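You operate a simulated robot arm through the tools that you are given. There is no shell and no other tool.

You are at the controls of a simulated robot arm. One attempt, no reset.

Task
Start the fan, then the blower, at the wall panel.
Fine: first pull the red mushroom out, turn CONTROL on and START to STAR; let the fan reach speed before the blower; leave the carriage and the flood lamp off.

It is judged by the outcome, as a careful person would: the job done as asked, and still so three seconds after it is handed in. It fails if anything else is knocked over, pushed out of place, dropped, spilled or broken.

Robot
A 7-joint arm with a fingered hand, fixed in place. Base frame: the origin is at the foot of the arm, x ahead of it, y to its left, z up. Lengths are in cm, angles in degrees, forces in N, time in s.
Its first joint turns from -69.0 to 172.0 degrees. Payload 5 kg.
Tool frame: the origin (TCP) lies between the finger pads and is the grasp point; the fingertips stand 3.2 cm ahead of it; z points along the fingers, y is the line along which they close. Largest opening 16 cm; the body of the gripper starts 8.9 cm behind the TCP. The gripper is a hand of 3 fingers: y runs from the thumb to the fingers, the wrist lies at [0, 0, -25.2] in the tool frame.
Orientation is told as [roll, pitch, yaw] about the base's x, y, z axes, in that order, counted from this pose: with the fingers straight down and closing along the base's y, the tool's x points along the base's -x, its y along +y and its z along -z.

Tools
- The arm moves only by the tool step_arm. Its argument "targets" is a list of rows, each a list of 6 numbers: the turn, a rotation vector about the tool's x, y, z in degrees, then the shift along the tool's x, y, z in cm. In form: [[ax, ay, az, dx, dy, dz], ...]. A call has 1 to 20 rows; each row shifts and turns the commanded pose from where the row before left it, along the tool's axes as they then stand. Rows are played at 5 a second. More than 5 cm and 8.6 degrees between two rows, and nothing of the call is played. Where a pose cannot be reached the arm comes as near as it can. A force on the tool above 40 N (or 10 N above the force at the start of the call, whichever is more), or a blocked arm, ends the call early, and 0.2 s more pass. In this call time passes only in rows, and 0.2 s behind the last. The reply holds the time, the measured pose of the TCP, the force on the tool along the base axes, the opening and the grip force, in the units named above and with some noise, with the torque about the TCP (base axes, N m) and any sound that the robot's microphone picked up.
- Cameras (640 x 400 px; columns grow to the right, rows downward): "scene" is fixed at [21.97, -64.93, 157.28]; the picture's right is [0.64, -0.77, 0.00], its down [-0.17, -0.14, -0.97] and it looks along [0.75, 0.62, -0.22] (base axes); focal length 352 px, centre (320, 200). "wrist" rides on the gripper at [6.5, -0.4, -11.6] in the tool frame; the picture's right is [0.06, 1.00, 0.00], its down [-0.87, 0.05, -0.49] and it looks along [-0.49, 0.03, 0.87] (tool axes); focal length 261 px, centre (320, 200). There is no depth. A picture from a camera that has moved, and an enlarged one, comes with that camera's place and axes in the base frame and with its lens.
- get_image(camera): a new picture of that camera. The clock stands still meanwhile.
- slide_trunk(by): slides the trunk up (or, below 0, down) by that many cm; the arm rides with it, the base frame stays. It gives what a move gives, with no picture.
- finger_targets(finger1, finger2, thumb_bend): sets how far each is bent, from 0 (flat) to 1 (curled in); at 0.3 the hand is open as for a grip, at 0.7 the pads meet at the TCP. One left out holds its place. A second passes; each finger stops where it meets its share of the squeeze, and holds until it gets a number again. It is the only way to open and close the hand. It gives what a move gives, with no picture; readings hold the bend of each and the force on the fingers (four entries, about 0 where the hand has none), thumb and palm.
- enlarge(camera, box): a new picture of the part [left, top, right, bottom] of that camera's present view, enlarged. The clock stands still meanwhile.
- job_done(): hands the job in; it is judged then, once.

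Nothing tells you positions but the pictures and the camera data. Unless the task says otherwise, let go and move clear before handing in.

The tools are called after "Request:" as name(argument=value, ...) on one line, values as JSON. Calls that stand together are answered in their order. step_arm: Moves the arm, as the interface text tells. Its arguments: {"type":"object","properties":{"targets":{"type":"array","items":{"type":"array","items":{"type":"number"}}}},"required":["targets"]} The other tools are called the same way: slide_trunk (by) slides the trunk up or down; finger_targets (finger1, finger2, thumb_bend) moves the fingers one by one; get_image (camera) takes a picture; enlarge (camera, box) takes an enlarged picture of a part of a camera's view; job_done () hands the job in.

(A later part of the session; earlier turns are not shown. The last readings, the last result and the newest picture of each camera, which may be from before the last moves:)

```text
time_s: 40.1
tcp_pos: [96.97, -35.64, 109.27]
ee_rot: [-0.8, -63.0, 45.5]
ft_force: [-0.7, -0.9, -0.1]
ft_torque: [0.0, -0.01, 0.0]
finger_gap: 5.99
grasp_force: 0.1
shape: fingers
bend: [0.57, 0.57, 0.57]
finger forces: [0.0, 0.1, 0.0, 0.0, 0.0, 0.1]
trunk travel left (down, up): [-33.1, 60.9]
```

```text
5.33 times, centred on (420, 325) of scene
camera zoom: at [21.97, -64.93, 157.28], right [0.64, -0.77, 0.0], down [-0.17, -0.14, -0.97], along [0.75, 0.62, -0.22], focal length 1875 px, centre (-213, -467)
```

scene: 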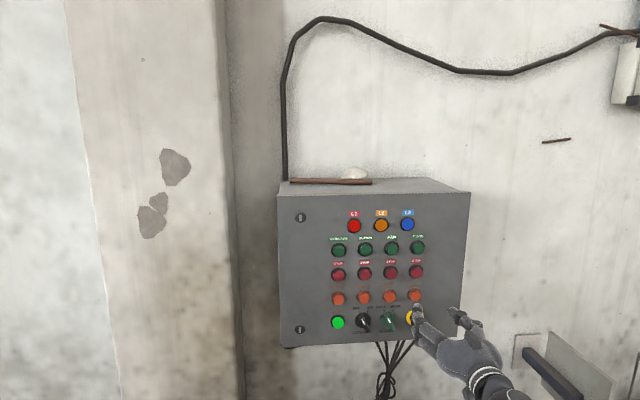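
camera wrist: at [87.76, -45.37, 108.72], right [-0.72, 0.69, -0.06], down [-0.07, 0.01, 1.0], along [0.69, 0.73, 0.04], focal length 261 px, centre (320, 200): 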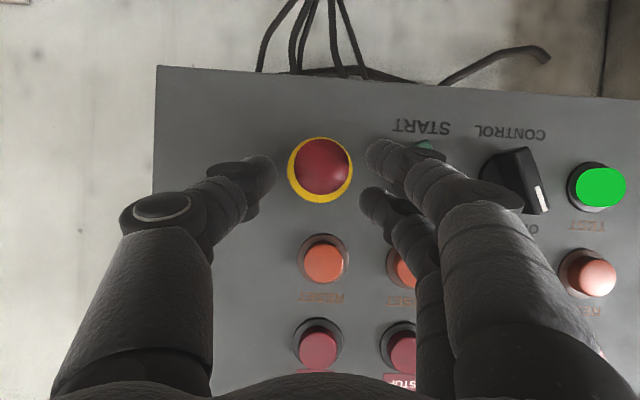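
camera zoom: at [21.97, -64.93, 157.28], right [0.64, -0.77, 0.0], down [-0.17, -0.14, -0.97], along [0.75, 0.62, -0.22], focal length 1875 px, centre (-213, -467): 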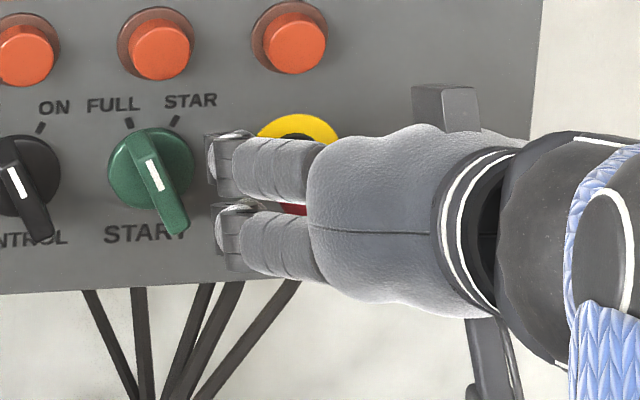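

The fingertips are beside the mushroom head with no contact. I'll go in 0.8 cm more and close gently on it.

Request:
step_arm(targets=[[0, 0, 0, 0.02, 0, 0.4], [0, 0, 0, 0.02, 0, 0.4], [0, 0, 0, 0, 0, 0]])

Request:
finger_targets(finger1=0.66, finger2=0.66, thumb_bend=0.66)

Request:
get_image(camera="wrist")

Request:
enlarge(camera="scene", box=[360, 290, 480, 360])

```text
time_s: 40.9
tcp_pos: [97.39, -35.23, 109.01]
ee_rot: [-0.8, -63.0, 45.6]
ft_force: [0.3, 0.3, 0.2]
ft_torque: [0.0, 0.01, 0.04]
finger_gap: 5.95
grasp_force: 0.0
shape: fingers
bend: [0.57, 0.57, 0.57]
finger forces: [0.0, 0.0, 0.0, 0.0, 0.0, 0.0]
trunk travel left (down, up): [-33.1, 60.9]
```

```text
time_s: 41.9
tcp_pos: [97.37, -35.14, 108.92]
ee_rot: [-0.9, -63.0, 45.5]
ft_force: [2.5, -0.9, 0.0]
ft_torque: [0.02, -0.02, -0.05]
finger_gap: 3.8
grasp_force: 5.0
shape: fingers
bend: [0.63, 0.65, 0.64]
finger forces: [3.1, 0.9, 0.0, 0.0, 6.0, 0.0]
trunk travel left (down, up): [-33.1, 60.9]
```

```text
taken
camera wrist: at [88.22, -44.81, 108.3], right [-0.72, 0.69, -0.06], down [-0.07, 0.01, 1.0], along [0.69, 0.73, 0.04], focal length 261 px, centre (320, 200)
```

wrist: 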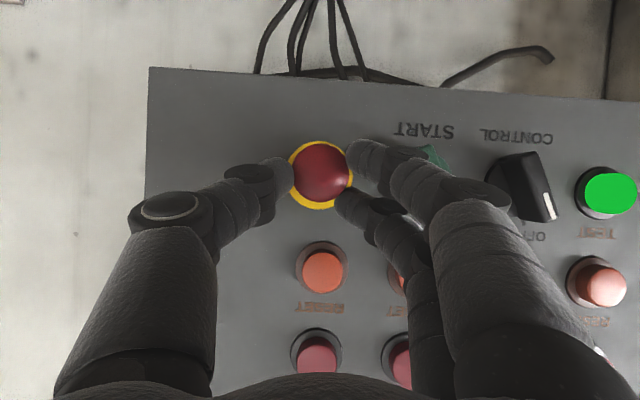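

```text
5.33 times, centred on (420, 325) of scene
camera zoom: at [21.97, -64.93, 157.28], right [0.64, -0.77, 0.0], down [-0.17, -0.14, -0.97], along [0.75, 0.62, -0.22], focal length 1875 px, centre (-213, -467)
```

zoom: 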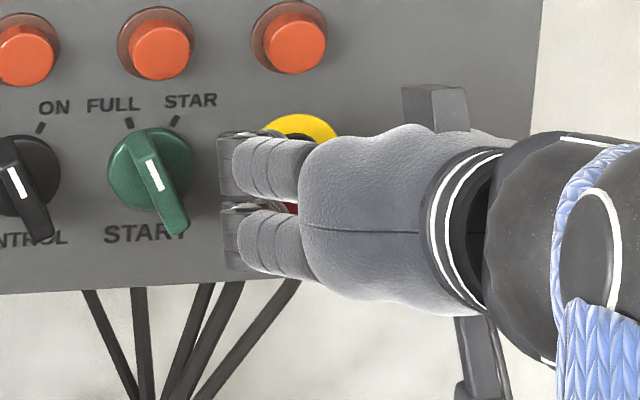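

The thumb and fingers are on the mushroom head with light force. I'll squeeze harder and then pull straight out along the panel normal.

Request:
finger_targets(finger1=0.8, finger2=0.8, thumb_bend=0.8)

Request:
step_arm(targets=[[0, 0, 0, 0.18, 0, -0.36], [0, 0, 0, 0.18, 0, -0.36], [0, 0, 0, 0.18, 0, -0.36]])

Request:
get_image(camera="wrist")

```text
time_s: 42.9
tcp_pos: [97.44, -35.05, 108.79]
ee_rot: [-0.8, -63.0, 45.5]
ft_force: [1.8, 0.4, -1.9]
ft_torque: [-0.02, 0.01, 0.1]
finger_gap: 3.6
grasp_force: 19.8
shape: fingers
bend: [0.64, 0.68, 0.65]
finger forces: [10.1, 9.5, 0.1, 0.0, 20.2, 0.0]
trunk travel left (down, up): [-33.1, 60.9]
```

```text
time_s: 43.7
tcp_pos: [96.55, -35.95, 108.98]
ee_rot: [-1.0, -63.0, 45.6]
ft_force: [9.7, 3.5, 5.3]
ft_torque: [0.03, -0.16, 0.07]
finger_gap: 3.13
grasp_force: 16.9
shape: fingers
bend: [0.67, 0.68, 0.65]
finger forces: [6.7, 10.5, 0.0, 0.1, 16.6, 0.1]
trunk travel left (down, up): [-33.1, 60.9]
heard: click
```

```text
taken
camera wrist: at [87.35, -45.66, 108.3], right [-0.72, 0.69, -0.06], down [-0.07, 0.01, 1.0], along [0.69, 0.73, 0.04], focal length 261 px, centre (320, 200)
```

wrist: 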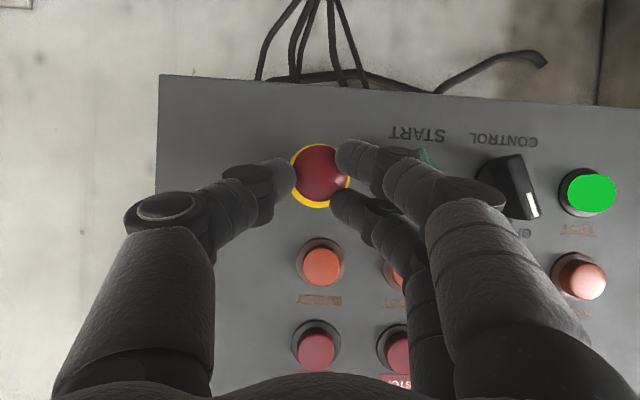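

A click: the mushroom has come out and the hand now pulls against its stop. I'll open the fingers without pushing, then back off.

Request:
finger_targets(finger1=0.56, finger2=0.56, thumb_bend=0.56)

Request:
step_arm(targets=[[0, 0, 0, 0.9, 0, -1.78], [0, 0, 0, 0.9, 0, -1.78], [0, 0, 0, 0, 0, 0]])

Request:
slide_trunk(by=5)

Request:
get_image(camera="wrist")

Request:
enlarge(camera="scene", box=[340, 290, 460, 360])

```text
time_s: 44.7
tcp_pos: [96.5, -35.96, 108.81]
ee_rot: [-0.8, -63.0, 45.6]
ft_force: [-0.1, 0.4, -0.3]
ft_torque: [-0.01, -0.02, 0.0]
finger_gap: 6.25
grasp_force: 0.1
shape: fingers
bend: [0.56, 0.56, 0.56]
finger forces: [0.0, 0.0, 0.0, 0.0, 0.1, 0.2]
trunk travel left (down, up): [-33.1, 60.9]
```

```text
time_s: 45.5
tcp_pos: [93.8, -38.81, 108.85]
ee_rot: [-0.8, -63.1, 45.7]
ft_force: [0.3, 0.9, 0.4]
ft_torque: [0.03, -0.02, 0.03]
finger_gap: 6.24
grasp_force: 0.0
shape: fingers
bend: [0.56, 0.56, 0.56]
finger forces: [0.0, 0.1, 0.0, 0.0, 0.0, 0.1]
trunk travel left (down, up): [-33.1, 60.9]
```

```text
time_s: 46.5
tcp_pos: [93.68, -38.89, 113.83]
ee_rot: [-0.7, -62.9, 45.5]
ft_force: [0.3, -0.7, -0.7]
ft_torque: [0.01, -0.01, 0.06]
finger_gap: 6.24
grasp_force: 0.0
shape: fingers
bend: [0.56, 0.56, 0.56]
finger forces: [0.1, 0.0, 0.0, 0.1, 0.0, 0.0]
trunk travel left (down, up): [-38.1, 55.9]
```

```text
taken
camera wrist: at [84.57, -48.53, 113.21], right [-0.72, 0.69, -0.06], down [-0.07, 0.01, 1.0], along [0.69, 0.73, 0.04], focal length 261 px, centre (320, 200)
```

wrist: 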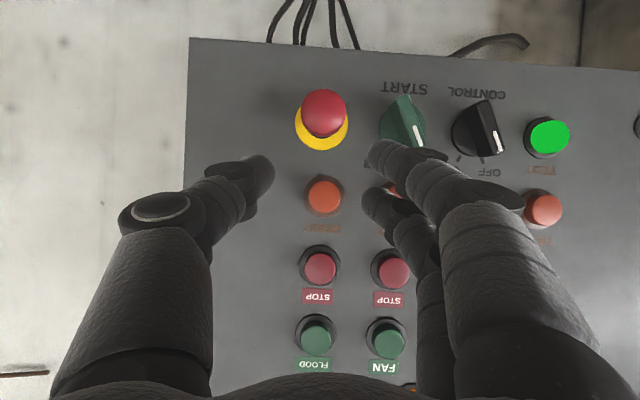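

```text
5.33 times, centred on (400, 325) of scene
camera zoom: at [21.97, -64.93, 157.28], right [0.64, -0.77, 0.0], down [-0.17, -0.14, -0.97], along [0.75, 0.62, -0.22], focal length 1875 px, centre (-107, -467)
```

zoom: 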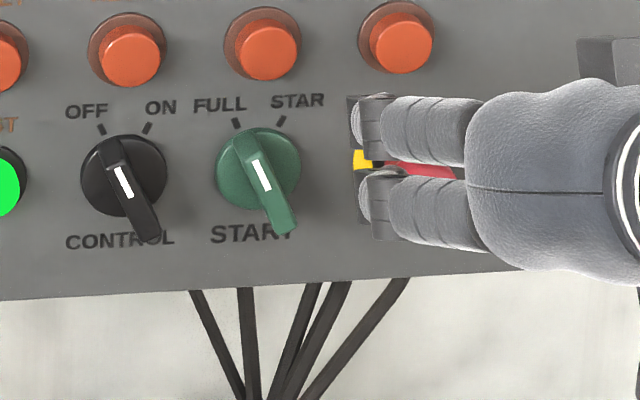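

The mushroom stands out now. Next is the CONTROL switch, at about e = 80.2 and z = 108: I'll move left in front of it, staying clear, and flatten the tilt there since the posts are far to the right.

Request:
step_arm(targets=[[0, 0, 0, 0.9, 0, -1.78], [0, 0, 0, 0, 3, 0], [0, 0, 0, 0, 3, 0], [0, 0, 0, 0, 3, 0], [0, 0, 0, 0, 3, 0], [0, 0, 0, 0, 1.5, 0], [0, -6.5, 0, 0, 0, 0], [0, -6.5, 0, 0, 0, 0], [0, -6, 0, 0, 0, 0], [0, 0, 0, 0, 0, 0], [0, 0, 0, 0, 0, 0]])

Request:
get_image(camera="wrist")

Request:
enlarge(camera="scene", box=[0, 396, 640, 400])

```text
time_s: 48.9
tcp_pos: [82.7, -30.77, 113.86]
ee_rot: [-2.8, -82.0, 47.6]
ft_force: [-0.3, -0.2, 1.0]
ft_torque: [0.02, -0.02, -0.01]
finger_gap: 6.25
grasp_force: 0.1
shape: fingers
bend: [0.56, 0.56, 0.56]
finger forces: [0.1, 0.1, 0.1, 0.0, 0.1, 0.0]
trunk travel left (down, up): [-38.1, 55.9]
```

```text
taken
camera wrist: at [74.26, -39.8, 108.93], right [-0.71, 0.7, -0.07], down [-0.3, -0.22, 0.93], along [0.64, 0.68, 0.36], focal length 261 px, centre (320, 200)
```

wrist: 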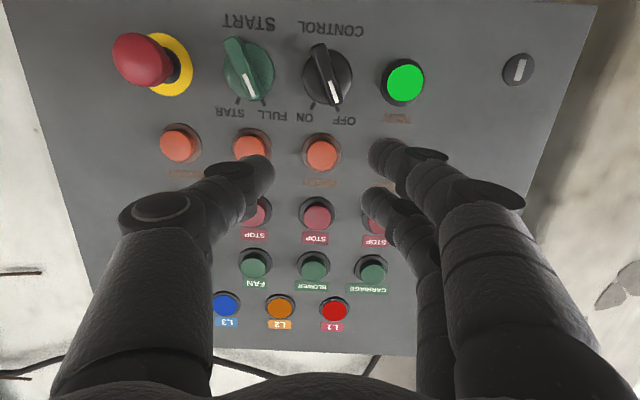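

```text
1.00 times, centred on (320, 398) of scene (not enlarged: the box is as wide or as high as the picture)
camera zoom: at [21.97, -64.93, 157.28], right [0.64, -0.77, 0.0], down [-0.17, -0.14, -0.97], along [0.75, 0.62, -0.22], focal length 352 px, centre (320, 2)
```

zoom: 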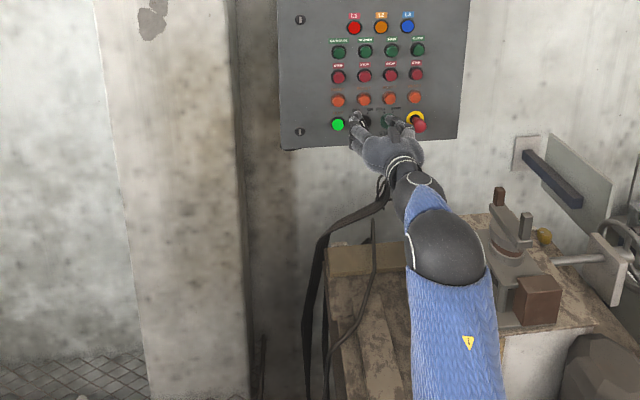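

The fixture still stands undisturbed and the hand is in front of CONTROL. I'll zoom the wrist view on the two switches to get their centres and ridge height.

Request:
enlarge(camera="wrist", box=[210, 10, 370, 110])

Request:
enlarge(camera="scene", box=[340, 295, 440, 350])

```text
4.00 times, centred on (290, 60) of wrist
camera zoom: at [74.26, -39.8, 108.93], right [-0.71, 0.7, -0.07], down [-0.3, -0.22, 0.93], along [0.64, 0.68, 0.36], focal length 1043 px, centre (440, 760)
```

zoom: 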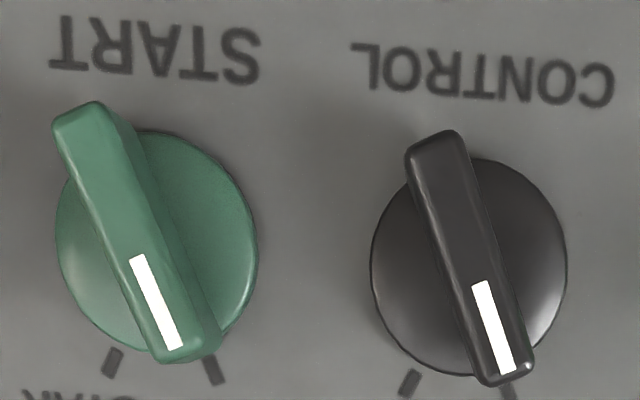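

```text
6.40 times, centred on (390, 322) of scene
camera zoom: at [21.97, -64.93, 157.28], right [0.64, -0.77, 0.0], down [-0.17, -0.14, -0.97], along [0.75, 0.62, -0.22], focal length 2250 px, centre (-128, -584)
```

zoom: 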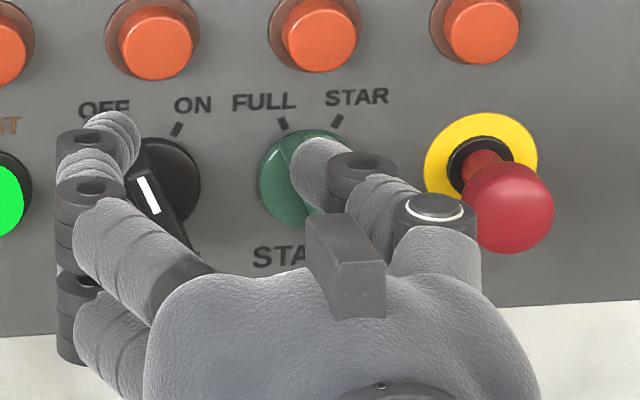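

The switch centres and ridges are clear: CONTROL at e of about 80.1 and z of about 107.3, ridge about 1 cm wide, 4 cm long, standing about 2 cm off the panel and tilted about 25° toward OFF. I'll level the tool, roll it 25° to match the ridge, narrow the fingers and lower to its height.

Request:
step_arm(targets=[[0, -4, 0, 0, 0, 0], [0, -4, 0, 0, 0, 0], [0, 0, -6.3, 0, 0, 0], [0, 0, -6.3, 0, 0, 0], [0, 0, -6.2, 0, 0, 0], [0, 0, -6.2, 0, 0, 0], [0, 0, 0, 0, 0, 0]])

Request:
finger_targets(finger1=0.61, finger2=0.61, thumb_bend=0.61)

Request:
slide_trunk(by=-6.4)

Request:
get_image(camera="wrist")

Request:
enlarge(camera="scene", box=[300, 280, 460, 380])

```text
time_s: 50.5
tcp_pos: [82.74, -30.69, 113.84]
ee_rot: [-90.0, -64.4, 134.8]
ft_force: [0.6, 0.2, 0.0]
ft_torque: [-0.04, -0.04, 0.01]
finger_gap: 6.25
grasp_force: 0.1
shape: fingers
bend: [0.56, 0.56, 0.56]
finger forces: [0.1, 0.1, 0.0, 0.0, 0.1, 0.0]
trunk travel left (down, up): [-38.1, 55.9]
```

```text
time_s: 51.5
tcp_pos: [82.81, -30.57, 113.72]
ee_rot: [-90.0, -64.6, 134.8]
ft_force: [-0.4, -0.4, -1.6]
ft_torque: [0.02, -0.02, 0.0]
finger_gap: 4.42
grasp_force: 0.1
shape: fingers
bend: [0.61, 0.61, 0.61]
finger forces: [0.0, 0.0, 0.1, 0.0, 0.1, 0.0]
trunk travel left (down, up): [-38.1, 55.9]
```

```text
time_s: 52.5
tcp_pos: [82.67, -30.7, 107.4]
ee_rot: [-90.0, -64.6, 134.8]
ft_force: [0.5, 0.3, -0.6]
ft_torque: [-0.01, 0.01, -0.03]
finger_gap: 4.43
grasp_force: 0.0
shape: fingers
bend: [0.61, 0.61, 0.61]
finger forces: [0.0, 0.0, 0.1, 0.1, 0.1, 0.0]
trunk travel left (down, up): [-31.7, 62.3]
```

```text
taken
camera wrist: at [76.69, -41.06, 101.69], right [-0.62, 0.62, -0.48], down [-0.65, -0.05, 0.76], along [0.45, 0.78, 0.43], focal length 261 px, centre (320, 200)
```

wrist: 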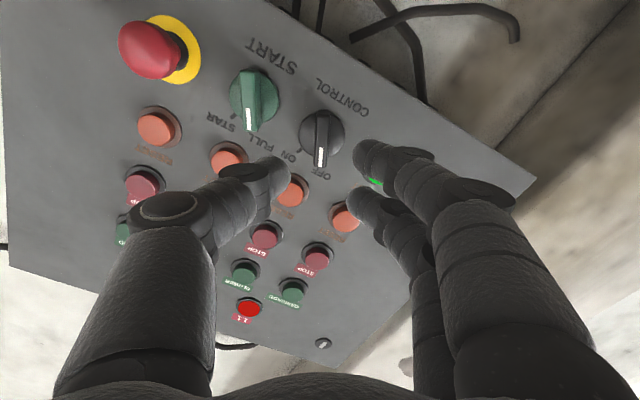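

```text
4.00 times, centred on (380, 330) of scene
camera zoom: at [21.97, -64.93, 157.28], right [0.64, -0.77, 0.0], down [-0.17, -0.14, -0.97], along [0.75, 0.62, -0.22], focal length 1406 px, centre (80, -320)
```

zoom: 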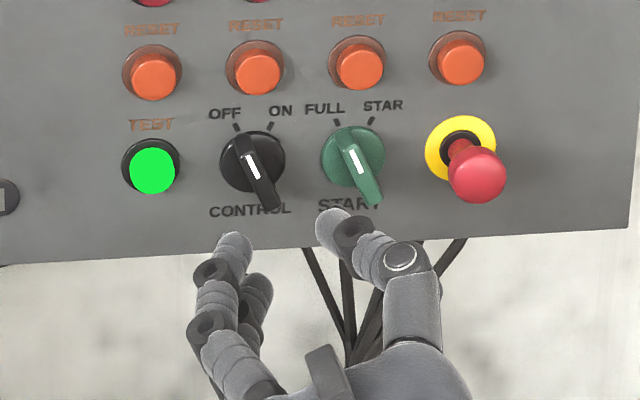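

The ridge is centred on the tool axis and lined up with the hand. I'll go straight in 5 cm and check.

Request:
step_arm(targets=[[0, 0, 0, 0, 0, 1.7], [0, 0, 0, 0, 0, 1.7], [0, 0, 0, 0, 0, 1.6], [0, 0, 0, 0, 0, 0]])

Request:
get_image(camera="wrist")

Request:
enlarge(camera="scene", box=[320, 290, 440, 360])

```text
time_s: 53.5
tcp_pos: [86.22, -27.15, 107.57]
ee_rot: [-90.0, -64.6, 134.9]
ft_force: [0.8, -0.3, -0.3]
ft_torque: [0.01, -0.01, 0.0]
finger_gap: 4.43
grasp_force: 0.0
shape: fingers
bend: [0.61, 0.61, 0.61]
finger forces: [0.0, 0.0, 0.0, 0.1, 0.0, 0.1]
trunk travel left (down, up): [-31.7, 62.3]
```

```text
taken
camera wrist: at [80.24, -37.59, 101.7], right [-0.62, 0.62, -0.48], down [-0.65, -0.05, 0.76], along [0.45, 0.78, 0.43], focal length 261 px, centre (320, 200)
```

wrist: 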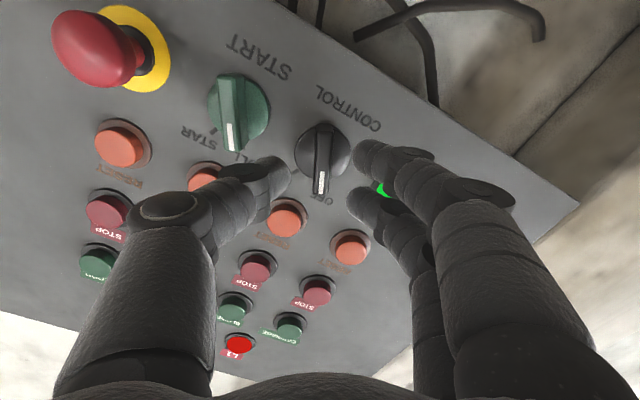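

```text
5.33 times, centred on (380, 325) of scene
camera zoom: at [21.97, -64.93, 157.28], right [0.64, -0.77, 0.0], down [-0.17, -0.14, -0.97], along [0.75, 0.62, -0.22], focal length 1875 px, centre (0, -467)
```

zoom: 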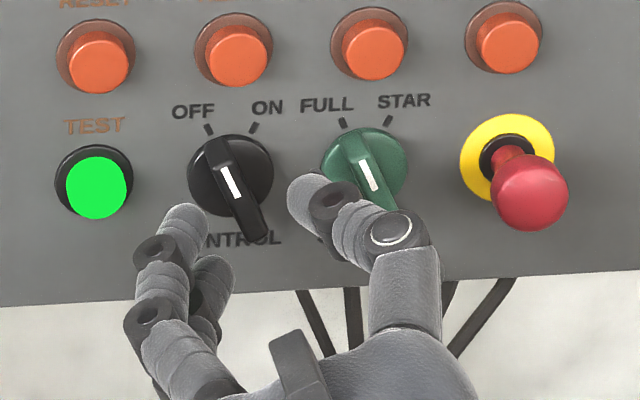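

The alignment needs a small correction of about 0.45 cm along tool x and 0.2 cm along y. I'll apply it and go in until the fingertips straddle the ridge.

Request:
step_arm(targets=[[0, 0, 0, 0.45, 0.2, 0], [0, 0, 0, 0, 0, 0.8], [0, 0, 0, 0, 0, 0.8], [0, 0, 0, 0, 0, 0.6], [0, 0, 0, 0, 0, 0]])

Request:
get_image(camera="wrist")

Request:
enlarge(camera="scene", box=[320, 290, 440, 360])

```text
time_s: 54.7
tcp_pos: [87.81, -25.56, 106.86]
ee_rot: [-90.1, -64.6, 134.8]
ft_force: [-0.4, 0.0, 0.5]
ft_torque: [0.02, 0.0, 0.0]
finger_gap: 4.44
grasp_force: 0.1
shape: fingers
bend: [0.61, 0.61, 0.61]
finger forces: [0.0, 0.0, 0.0, 0.1, 0.1, 0.0]
trunk travel left (down, up): [-31.7, 62.3]
```

```text
taken
camera wrist: at [81.8, -36.02, 101.19], right [-0.62, 0.62, -0.48], down [-0.65, -0.05, 0.76], along [0.45, 0.78, 0.43], focal length 261 px, centre (320, 200)
```

wrist: 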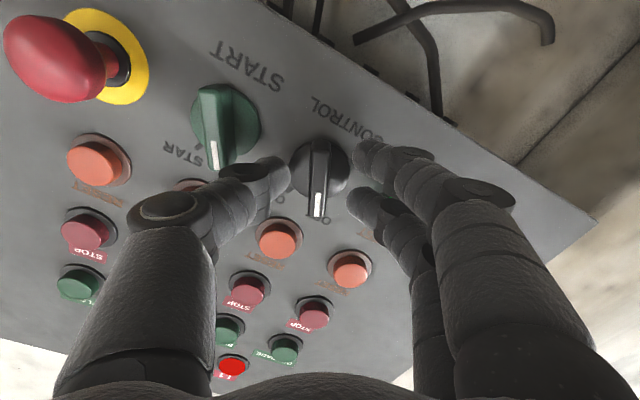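

```text
5.33 times, centred on (380, 325) of scene
camera zoom: at [21.97, -64.93, 157.28], right [0.64, -0.77, 0.0], down [-0.17, -0.14, -0.97], along [0.75, 0.62, -0.22], focal length 1875 px, centre (0, -467)
```

zoom: 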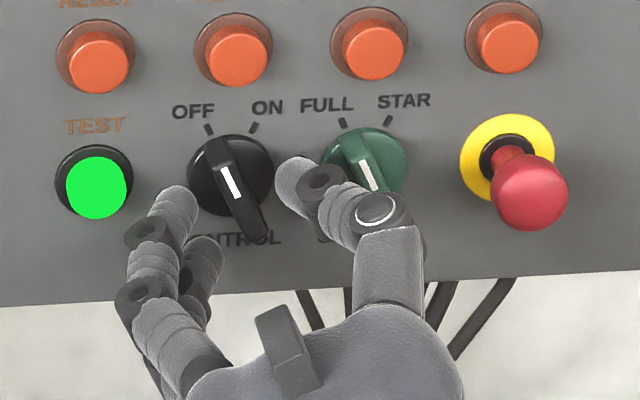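

Re-triangulating with this view, the panel face is about 1.3 cm deeper than I first took it, so the fingertips only just reach the ridge top. I'll go in another 1.2 cm, watching the force.

Request:
step_arm(targets=[[0, 0, 0, -0.1, 0, 0.4], [0, 0, 0, 0, 0, 0.4], [0, 0, 0, 0, 0, 0.4], [0, 0, 0, 0, 0, 0]])

Request:
get_image(camera="wrist")

Request:
enlarge(camera="scene", box=[320, 290, 440, 360])

```text
time_s: 55.7
tcp_pos: [88.58, -24.78, 107.07]
ee_rot: [-90.0, -64.6, 134.8]
ft_force: [-5.5, -5.0, -2.2]
ft_torque: [-0.05, 0.02, 0.09]
finger_gap: 4.44
grasp_force: 3.9
shape: fingers
bend: [0.61, 0.61, 0.61]
finger forces: [2.3, 2.8, 0.0, 0.0, 2.7, 0.1]
trunk travel left (down, up): [-31.7, 62.3]
```

```text
taken
camera wrist: at [82.59, -35.23, 101.28], right [-0.62, 0.62, -0.48], down [-0.65, -0.05, 0.76], along [0.45, 0.78, 0.43], focal length 261 px, centre (320, 200)
```

wrist: 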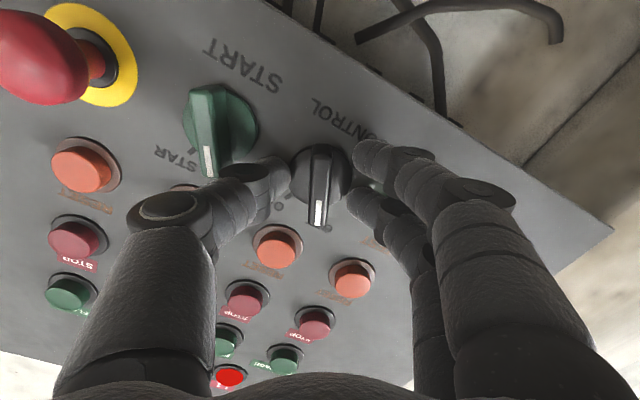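

```text
5.33 times, centred on (380, 325) of scene
camera zoom: at [21.97, -64.93, 157.28], right [0.64, -0.77, 0.0], down [-0.17, -0.14, -0.97], along [0.75, 0.62, -0.22], focal length 1875 px, centre (0, -467)
```

zoom: 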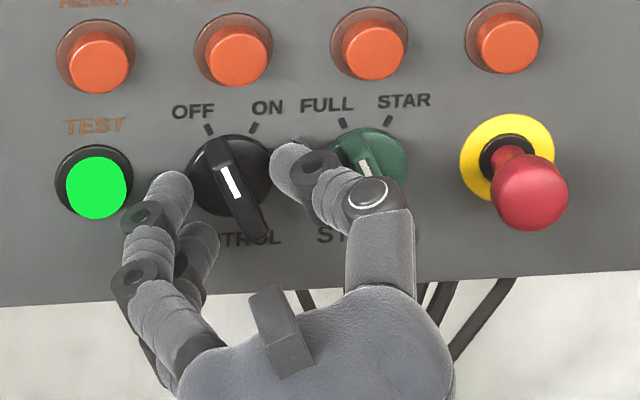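

All three fingertips lightly touch the switch's disc (about 2.5 N each), so depth is right. I'll ease back 0.2 cm and close on the ridge.

Request:
step_arm(targets=[[0, 0, 0, 0, 0, -0.25], [0, 0, 0, 0, 0, 0]])

Request:
finger_targets(finger1=0.7, finger2=0.7, thumb_bend=0.7)

Request:
get_image(camera="wrist")

Request:
enlarge(camera="scene", box=[320, 290, 440, 360])

```text
time_s: 56.3
tcp_pos: [88.38, -24.86, 106.96]
ee_rot: [-90.0, -64.6, 134.9]
ft_force: [-0.6, -0.6, -0.2]
ft_torque: [-0.01, -0.01, 0.01]
finger_gap: 4.4
grasp_force: 0.0
shape: fingers
bend: [0.61, 0.61, 0.61]
finger forces: [0.1, 0.1, 0.1, 0.1, 0.1, 0.1]
trunk travel left (down, up): [-31.7, 62.3]
```

```text
time_s: 57.3
tcp_pos: [88.46, -24.76, 106.99]
ee_rot: [-90.0, -64.6, 134.8]
ft_force: [-0.3, 2.7, -0.1]
ft_torque: [-0.05, 0.04, 0.14]
finger_gap: 2.32
grasp_force: 8.0
shape: fingers
bend: [0.67, 0.65, 0.68]
finger forces: [4.9, 5.3, 0.1, 0.0, 5.5, 0.0]
trunk travel left (down, up): [-31.7, 62.3]
```

```text
taken
camera wrist: at [82.42, -35.3, 101.22], right [-0.62, 0.62, -0.48], down [-0.65, -0.05, 0.76], along [0.45, 0.78, 0.43], focal length 261 px, centre (320, 200)
```

wrist: 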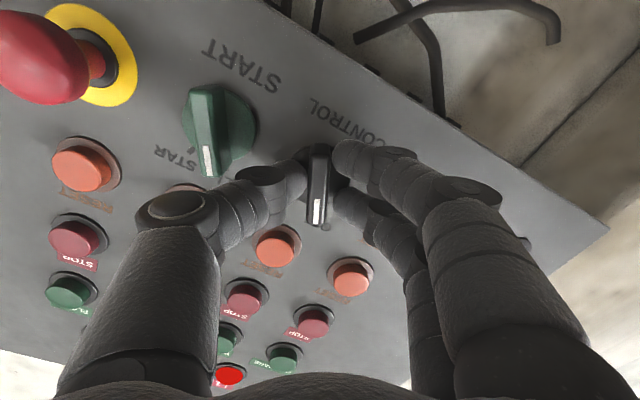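

```text
5.33 times, centred on (380, 325) of scene
camera zoom: at [21.97, -64.93, 157.28], right [0.64, -0.77, 0.0], down [-0.17, -0.14, -0.97], along [0.75, 0.62, -0.22], focal length 1875 px, centre (0, -467)
```

zoom: 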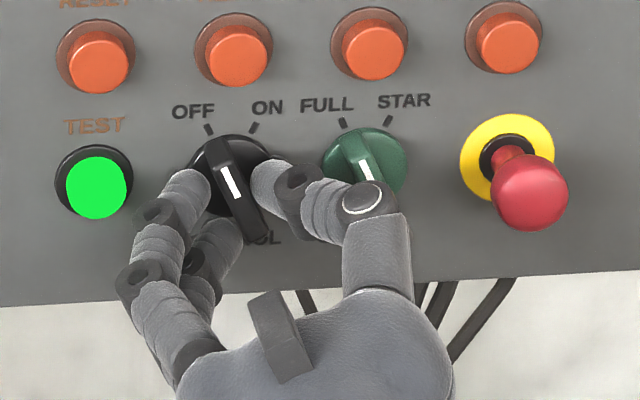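

The thumb and both fingers hold the ridge. I'll squeeze a little more and turn clockwise toward ON in two stages.

Request:
finger_targets(finger1=0.78, finger2=0.78, thumb_bend=0.78)

Request:
step_arm(targets=[[0, 0, 6.2, 0, 0, 0], [0, 0, 6.2, 0, 0, 0], [0, 0, 6.2, 0, 0, 0], [0, 0, 6.2, 0, 0, 0], [0, 0, 6.2, 0, 0, 0]])

Request:
enlarge(camera="scene", box=[320, 290, 440, 360])

```text
time_s: 58.3
tcp_pos: [88.52, -24.82, 106.96]
ee_rot: [-90.0, -64.6, 134.8]
ft_force: [3.9, 1.4, 1.2]
ft_torque: [0.04, -0.04, 0.01]
finger_gap: 2.33
grasp_force: 18.2
shape: fingers
bend: [0.68, 0.65, 0.68]
finger forces: [8.8, 9.0, 0.1, 0.0, 18.6, 0.0]
trunk travel left (down, up): [-31.7, 62.3]
```

```text
time_s: 59.5
tcp_pos: [88.4, -24.84, 106.98]
ee_rot: [89.3, -84.4, -44.3]
ft_force: [-7.3, 2.9, -7.4]
ft_torque: [-0.19, 0.12, 0.52]
finger_gap: 2.33
grasp_force: 20.4
shape: fingers
bend: [0.67, 0.65, 0.68]
finger forces: [13.9, 12.0, 0.0, 0.1, 15.5, 0.0]
trunk travel left (down, up): [-31.7, 62.3]
```

```text
5.33 times, centred on (380, 325) of scene
camera zoom: at [21.97, -64.93, 157.28], right [0.64, -0.77, 0.0], down [-0.17, -0.14, -0.97], along [0.75, 0.62, -0.22], focal length 1875 px, centre (0, -467)
```

zoom: 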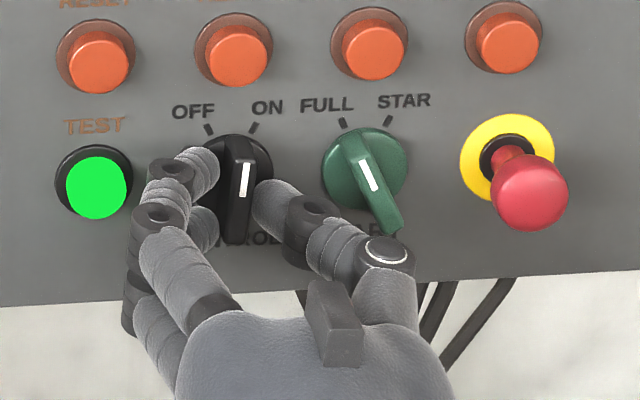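

The knob is turning with the hand, now just past centre. I'll continue clockwise toward the ON mark.

Request:
step_arm(targets=[[0, 0, 6.2, 0, 0, 0], [0, 0, 6.2, 0, 0, 0], [0, 0, 6.2, 0, 0, 0], [0, 0, 4, 0, 0, 0]])

Request:
enlarge(camera="scene", box=[320, 290, 440, 360])

```text
time_s: 60.5
tcp_pos: [88.47, -24.77, 106.91]
ee_rot: [89.8, -61.7, -44.9]
ft_force: [-20.5, 6.4, -15.1]
ft_torque: [-0.58, -0.22, 1.07]
finger_gap: 2.07
grasp_force: 31.0
shape: fingers
bend: [0.67, 0.65, 0.71]
finger forces: [25.5, 20.8, 0.0, 0.0, 15.1, 0.1]
trunk travel left (down, up): [-31.7, 62.3]
```

```text
5.33 times, centred on (380, 325) of scene
camera zoom: at [21.97, -64.93, 157.28], right [0.64, -0.77, 0.0], down [-0.17, -0.14, -0.97], along [0.75, 0.62, -0.22], focal length 1875 px, centre (0, -467)
```

zoom: 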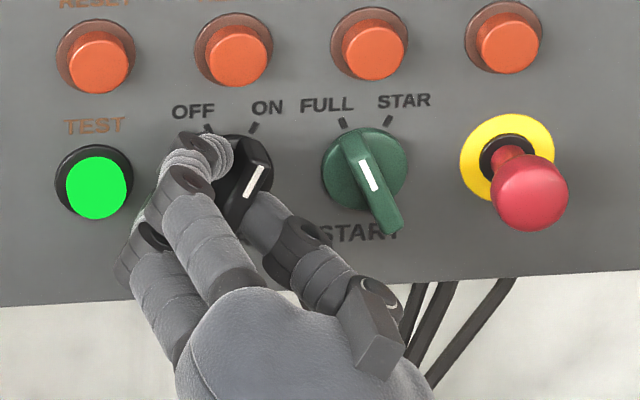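

The knob now points at ON and the force has risen, which suggests it is at its stop. I'll open the fingers and check whether it stays.

Request:
finger_targets(finger1=0.61, finger2=0.61, thumb_bend=0.61)

Request:
enlarge(camera="scene", box=[320, 290, 440, 360])

Request:
get_image(camera="wrist")

```text
time_s: 61.5
tcp_pos: [88.42, -24.83, 106.92]
ee_rot: [89.9, -61.8, -45.2]
ft_force: [-0.2, 0.0, 1.5]
ft_torque: [0.0, 0.01, 0.0]
finger_gap: 4.32
grasp_force: 0.5
shape: fingers
bend: [0.61, 0.61, 0.61]
finger forces: [0.0, 0.1, 0.1, 0.1, 0.0, 0.1]
trunk travel left (down, up): [-31.7, 62.3]
```

```text
5.33 times, centred on (380, 325) of scene
camera zoom: at [21.97, -64.93, 157.28], right [0.64, -0.77, 0.0], down [-0.17, -0.14, -0.97], along [0.75, 0.62, -0.22], focal length 1875 px, centre (0, -467)
```

zoom: 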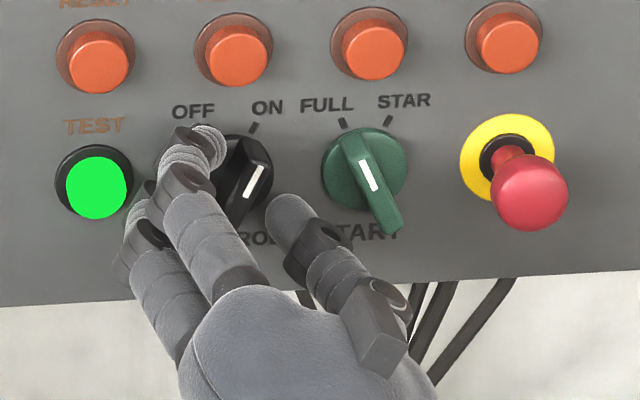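

```text
taken
camera wrist: at [78.3, -31.13, 101.03], right [-0.64, 0.64, 0.42], down [-0.09, -0.6, 0.79], along [0.76, 0.47, 0.45], focal length 261 px, centre (320, 200)
```

wrist: 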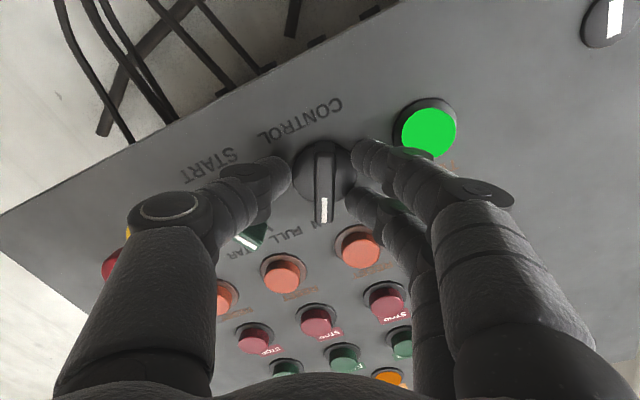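

CONTROL stays at ON with the fingers open. I'll back straight off 7 cm, roll the hand back to match START's FULL position and shift right to START, which sits 6.5 cm away.

Request:
step_arm(targets=[[0, 0, 0, 0, 0, -1.75], [0, 0, 0, 0, 0, -1.75], [0, 0, 0, 0, 0, -1.75], [0, 0, 0, 0, 0, -1.75], [0, 0, -6.7, 0, 0, 0], [0, 0, -6.7, 0, 0, 0], [0, 0, -6.7, 0, 0, 0], [0, 0, -6.7, 0, 0, 0], [0, 0, -6.7, 0, 0, 0], [0, 0, -6.7, 0, 0, 0], [0, 0, -6.7, 0, 0, 0], [0, 0, -6.7, 0, 0, 0], [0, 0, 0, 0.92, -1.98, 0], [0, 0, 0, 0.92, -1.98, 0], [0, 0, 0, 0.92, -1.97, 0], [0, 0, 0, 0, 0, 0]])

Request:
get_image(camera="wrist")

Request:
enlarge(camera="scene", box=[330, 290, 450, 360])

```text
time_s: 64.9
tcp_pos: [88.03, -34.6, 107.2]
ee_rot: [-89.9, -64.6, 134.9]
ft_force: [-0.1, -0.2, 1.2]
ft_torque: [-0.01, -0.02, -0.02]
finger_gap: 4.31
grasp_force: 0.1
shape: fingers
bend: [0.61, 0.61, 0.61]
finger forces: [0.0, 0.1, 0.0, 0.0, 0.1, 0.1]
trunk travel left (down, up): [-31.7, 62.3]
```

```text
taken
camera wrist: at [82.01, -44.91, 101.36], right [-0.62, 0.62, -0.48], down [-0.65, -0.05, 0.76], along [0.45, 0.78, 0.43], focal length 261 px, centre (320, 200)
```

wrist: 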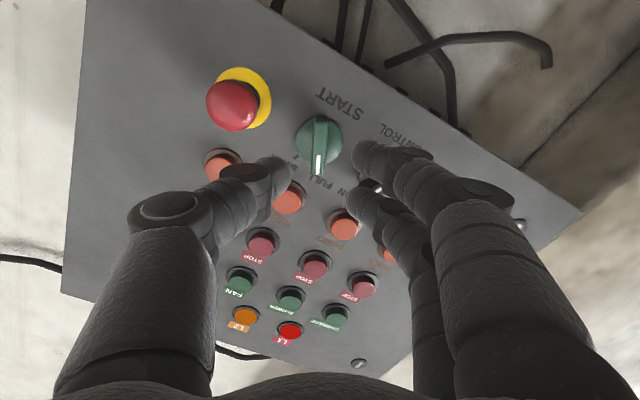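

```text
5.33 times, centred on (390, 325) of scene
camera zoom: at [21.97, -64.93, 157.28], right [0.64, -0.77, 0.0], down [-0.17, -0.14, -0.97], along [0.75, 0.62, -0.22], focal length 1875 px, centre (-53, -467)
```

zoom: 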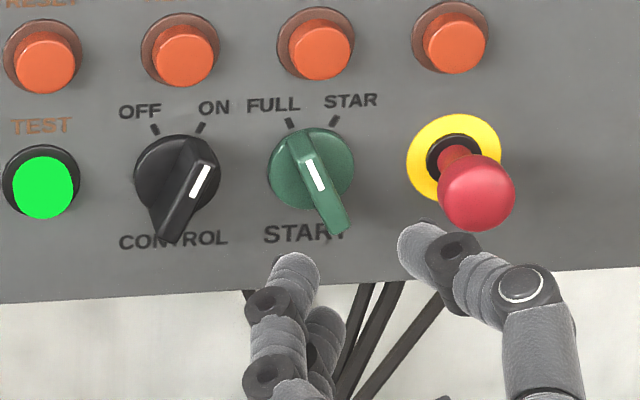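

CONTROL clearly points at ON, and START is centred on the tool axis. I'll move in 5 cm with a small correction, then check clearance to the mushroom.

Request:
step_arm(targets=[[0, 0, 0, 0.19, 0.18, 1.25], [0, 0, 0, 0, 0, 1.25], [0, 0, 0, 0, 0, 1.25], [0, 0, 0, 0, 0, 1.25], [0, 0, 0, 0, 0, 0]])

Request:
get_image(camera="wrist")

Request:
enlarge(camera="scene", box=[330, 290, 450, 360])

```text
time_s: 66.1
tcp_pos: [91.73, -30.83, 106.91]
ee_rot: [-90.0, -64.6, 134.9]
ft_force: [0.1, 0.4, 0.5]
ft_torque: [0.0, 0.02, -0.03]
finger_gap: 4.3
grasp_force: 0.0
shape: fingers
bend: [0.61, 0.61, 0.61]
finger forces: [0.0, 0.1, 0.0, 0.0, 0.0, 0.0]
trunk travel left (down, up): [-31.7, 62.3]
```

```text
taken
camera wrist: at [85.61, -41.28, 101.12], right [-0.62, 0.62, -0.48], down [-0.65, -0.05, 0.76], along [0.45, 0.78, 0.43], focal length 261 px, centre (320, 200)
```

wrist: 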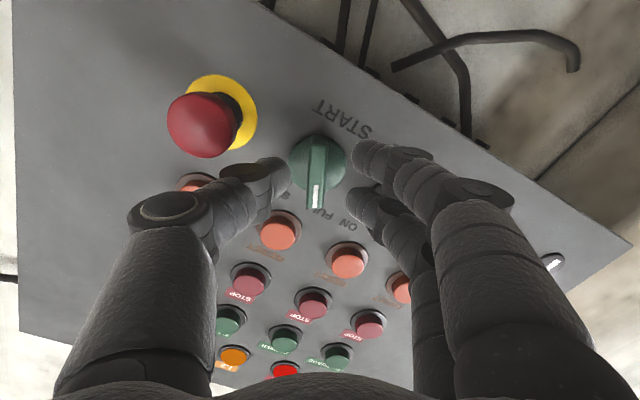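

```text
5.33 times, centred on (390, 325) of scene
camera zoom: at [21.97, -64.93, 157.28], right [0.64, -0.77, 0.0], down [-0.17, -0.14, -0.97], along [0.75, 0.62, -0.22], focal length 1875 px, centre (-53, -467)
```

zoom: 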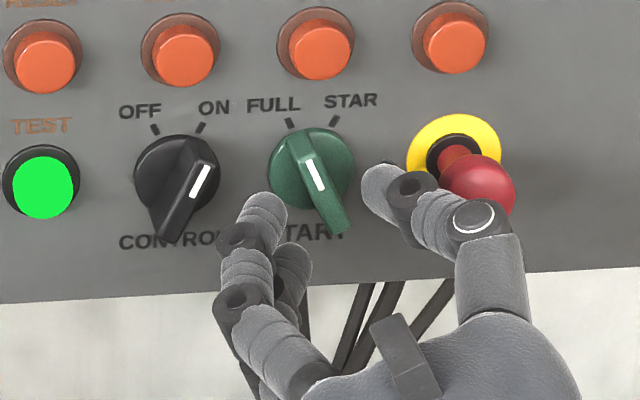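

START's ridge is between the fingers and the thumb passes beside the mushroom with about 1 cm to spare. I'll go in the remaining 1.85 cm and close on the ridge.

Request:
step_arm(targets=[[0, 0, 0, 0, -0.15, 0.65], [0, 0, 0, 0, 0, 0.6], [0, 0, 0, 0, 0, 0.6], [0, 0, 0, 0, 0, 0]])

Request:
finger_targets(finger1=0.7, finger2=0.7, thumb_bend=0.7)

Request:
get_image(camera="wrist")

Request:
enlarge(camera="scene", box=[330, 290, 450, 360])

```text
time_s: 67.1
tcp_pos: [92.97, -29.66, 106.75]
ee_rot: [-89.9, -64.5, 134.8]
ft_force: [-0.1, 0.4, 0.1]
ft_torque: [-0.01, 0.0, 0.02]
finger_gap: 4.32
grasp_force: 0.0
shape: fingers
bend: [0.61, 0.61, 0.61]
finger forces: [0.0, 0.0, 0.1, 0.0, 0.0, 0.0]
trunk travel left (down, up): [-31.7, 62.3]
```

```text
time_s: 68.1
tcp_pos: [93.08, -29.73, 106.79]
ee_rot: [-89.9, -64.5, 134.8]
ft_force: [-2.2, 1.9, 0.2]
ft_torque: [-0.01, 0.03, 0.18]
finger_gap: 1.96
grasp_force: 5.6
shape: fingers
bend: [0.68, 0.65, 0.68]
finger forces: [1.7, 5.8, 0.0, 0.0, 4.7, 0.0]
trunk travel left (down, up): [-31.7, 62.3]
```

```text
taken
camera wrist: at [86.96, -40.09, 101.01], right [-0.62, 0.62, -0.48], down [-0.65, -0.05, 0.76], along [0.45, 0.78, 0.43], focal length 261 px, centre (320, 200)
```

wrist: 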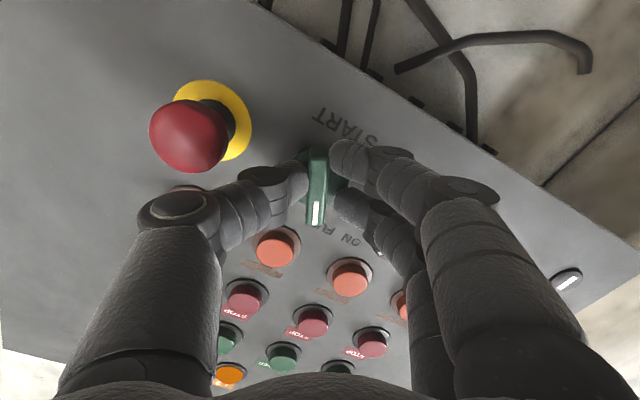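

```text
5.33 times, centred on (390, 325) of scene
camera zoom: at [21.97, -64.93, 157.28], right [0.64, -0.77, 0.0], down [-0.17, -0.14, -0.97], along [0.75, 0.62, -0.22], focal length 1875 px, centre (-53, -467)
```

zoom: 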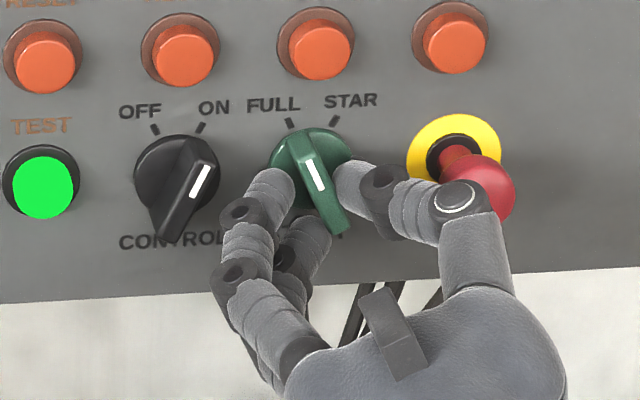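

The ridge is held. I'll squeeze a bit more and turn clockwise in small stages, checking the thumb's clearance to the mushroom as it sweeps past.

Request:
finger_targets(finger1=0.78, finger2=0.78, thumb_bend=0.78)

Request:
step_arm(targets=[[0, 0, 6.2, 0, 0, 0], [0, 0, 6.2, 0, 0, 0]])

Request:
get_image(camera="wrist")

Request:
enlarge(camera="scene", box=[330, 290, 450, 360])

```text
time_s: 69.1
tcp_pos: [93.06, -29.58, 106.73]
ee_rot: [-89.9, -64.6, 134.7]
ft_force: [10.1, 5.3, 4.1]
ft_torque: [0.04, -0.04, -0.05]
finger_gap: 1.77
grasp_force: 16.8
shape: fingers
bend: [0.71, 0.71, 0.69]
finger forces: [7.7, 7.3, 0.1, 0.1, 19.1, 0.0]
trunk travel left (down, up): [-31.7, 62.3]
```

```text
time_s: 69.7
tcp_pos: [92.87, -29.6, 106.86]
ee_rot: [-89.6, -77.1, 134.4]
ft_force: [3.1, 7.9, 0.7]
ft_torque: [-0.01, -0.04, 0.11]
finger_gap: 1.77
grasp_force: 17.0
shape: fingers
bend: [0.71, 0.71, 0.69]
finger forces: [9.0, 9.9, 0.1, 0.0, 15.2, 0.1]
trunk travel left (down, up): [-31.7, 62.3]
```

```text
taken
camera wrist: at [86.09, -39.08, 100.48], right [-0.68, 0.68, -0.28], down [-0.52, -0.17, 0.84], along [0.52, 0.71, 0.47], focal length 261 px, centre (320, 200)
```

wrist: 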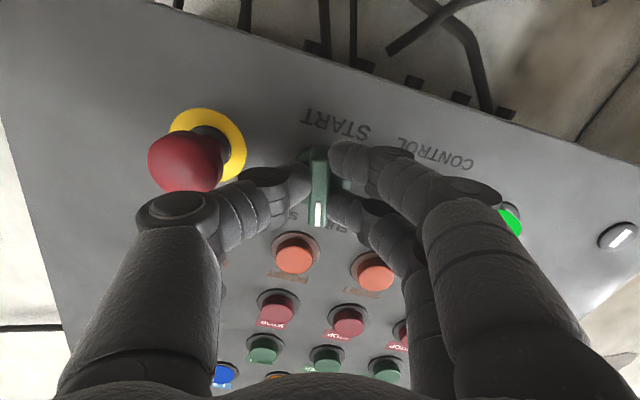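

```text
5.33 times, centred on (390, 325) of scene
camera zoom: at [21.97, -64.93, 157.28], right [0.64, -0.77, 0.0], down [-0.17, -0.14, -0.97], along [0.75, 0.62, -0.22], focal length 1875 px, centre (-53, -467)
```

zoom: 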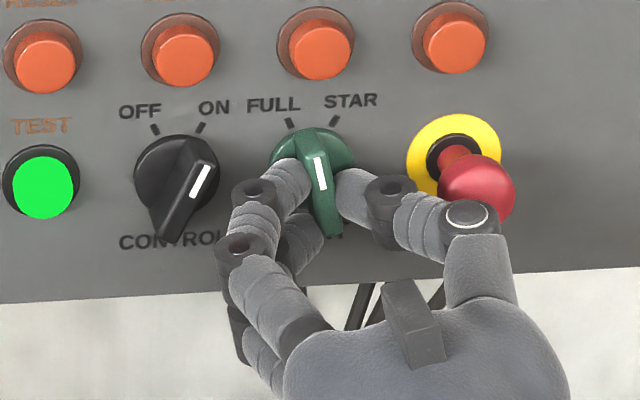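

The knob follows and the mushroom is passing behind the thumb without contact so far. I'll continue in single small steps while watching forces.

Request:
step_arm(targets=[[0, 0, 6.2, 0, 0, 0]])

Request:
step_arm(targets=[[0, 0, 6.2, 0, 0, 0]])

Request:
get_image(camera="wrist")

Request:
enlarge(camera="scene", box=[330, 290, 450, 360])

```text
time_s: 70.1
tcp_pos: [93.11, -29.62, 106.79]
ee_rot: [-89.2, -83.3, 134.1]
ft_force: [-1.0, 9.4, -4.1]
ft_torque: [-0.08, 0.03, 0.25]
finger_gap: 1.72
grasp_force: 17.7
shape: fingers
bend: [0.71, 0.71, 0.69]
finger forces: [10.1, 11.4, 0.0, 0.0, 14.0, 0.0]
trunk travel left (down, up): [-31.7, 62.3]
```

```text
time_s: 70.5
tcp_pos: [93.08, -29.47, 106.78]
ee_rot: [-79.3, -89.4, 124.1]
ft_force: [-5.0, 8.9, -7.6]
ft_torque: [-0.12, 0.0, 0.29]
finger_gap: 1.72
grasp_force: 18.7
shape: fingers
bend: [0.71, 0.71, 0.69]
finger forces: [10.8, 12.2, 0.0, 0.0, 13.6, 0.0]
trunk travel left (down, up): [-31.7, 62.3]
```

```text
taken
camera wrist: at [85.14, -38.08, 100.26], right [-0.7, 0.71, -0.07], down [-0.39, -0.3, 0.87], along [0.59, 0.64, 0.49], focal length 261 px, centre (320, 200)
```

wrist: 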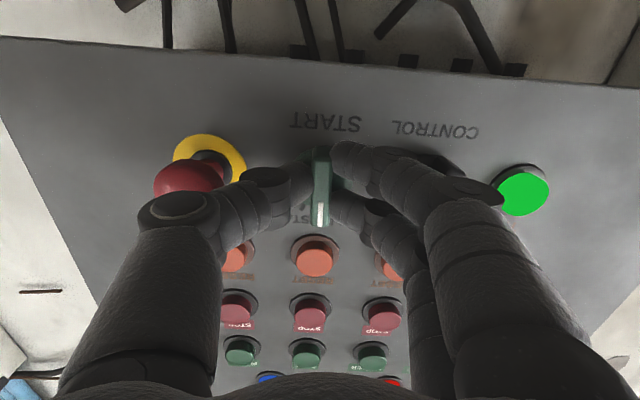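

```text
5.33 times, centred on (390, 325) of scene
camera zoom: at [21.97, -64.93, 157.28], right [0.64, -0.77, 0.0], down [-0.17, -0.14, -0.97], along [0.75, 0.62, -0.22], focal length 1875 px, centre (-53, -467)
```

zoom: 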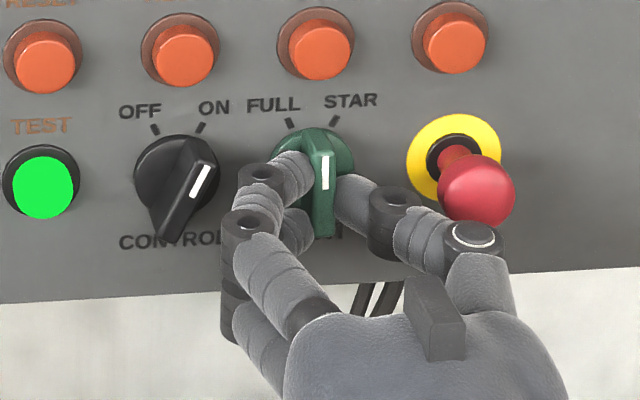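

The thumb has passed in front of the mushroom cleanly, and the knob is at centre. I'll continue clockwise to STAR.

Request:
step_arm(targets=[[0, 0, 6.2, 0, 0, 0], [0, 0, 6.2, 0, 0, 0]])

Request:
step_arm(targets=[[0, 0, 6.2, 0, 0, 0], [0, 0, 6.2, 0, 0, 0], [0, 0, 4, 0, 0, 0]])

Request:
enlarge(camera="scene", box=[330, 290, 450, 360])

Request:
get_image(camera="wrist")

```text
time_s: 71.1
tcp_pos: [92.98, -29.55, 106.73]
ee_rot: [89.5, -78.1, -44.5]
ft_force: [-12.6, 11.8, -13.0]
ft_torque: [-0.26, 0.06, 0.45]
finger_gap: 1.71
grasp_force: 19.2
shape: fingers
bend: [0.71, 0.71, 0.7]
finger forces: [12.4, 13.9, 0.1, 0.1, 12.3, 0.1]
trunk travel left (down, up): [-31.7, 62.3]
```

```text
time_s: 71.9
tcp_pos: [93.1, -29.58, 106.81]
ee_rot: [89.9, -61.8, -44.9]
ft_force: [-18.3, 16.3, -16.0]
ft_torque: [-0.36, -0.01, 0.59]
finger_gap: 1.71
grasp_force: 19.9
shape: fingers
bend: [0.71, 0.71, 0.71]
finger forces: [12.0, 15.4, 0.0, 0.0, 12.3, 0.0]
trunk travel left (down, up): [-31.7, 62.3]
```

```text
5.33 times, centred on (390, 325) of scene
camera zoom: at [21.97, -64.93, 157.28], right [0.64, -0.77, 0.0], down [-0.17, -0.14, -0.97], along [0.75, 0.62, -0.22], focal length 1875 px, centre (-53, -467)
```

zoom: 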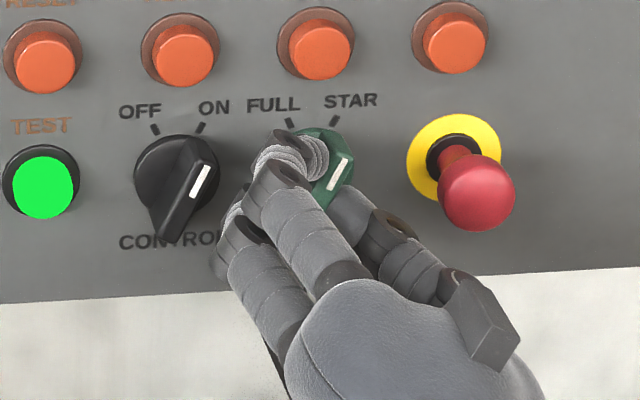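

```text
taken
camera wrist: at [82.91, -35.78, 100.89], right [-0.64, 0.64, 0.42], down [-0.09, -0.6, 0.79], along [0.76, 0.47, 0.45], focal length 261 px, centre (320, 200)
```

wrist: 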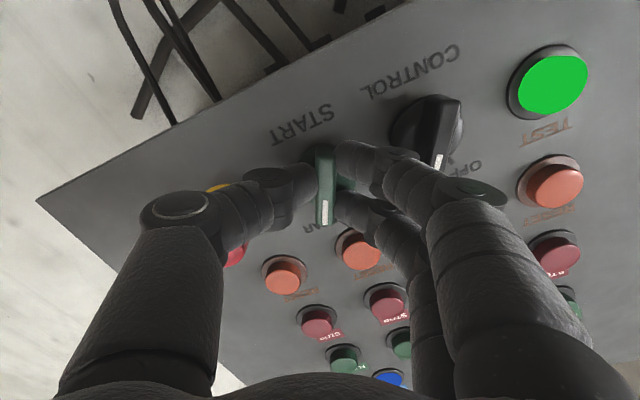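

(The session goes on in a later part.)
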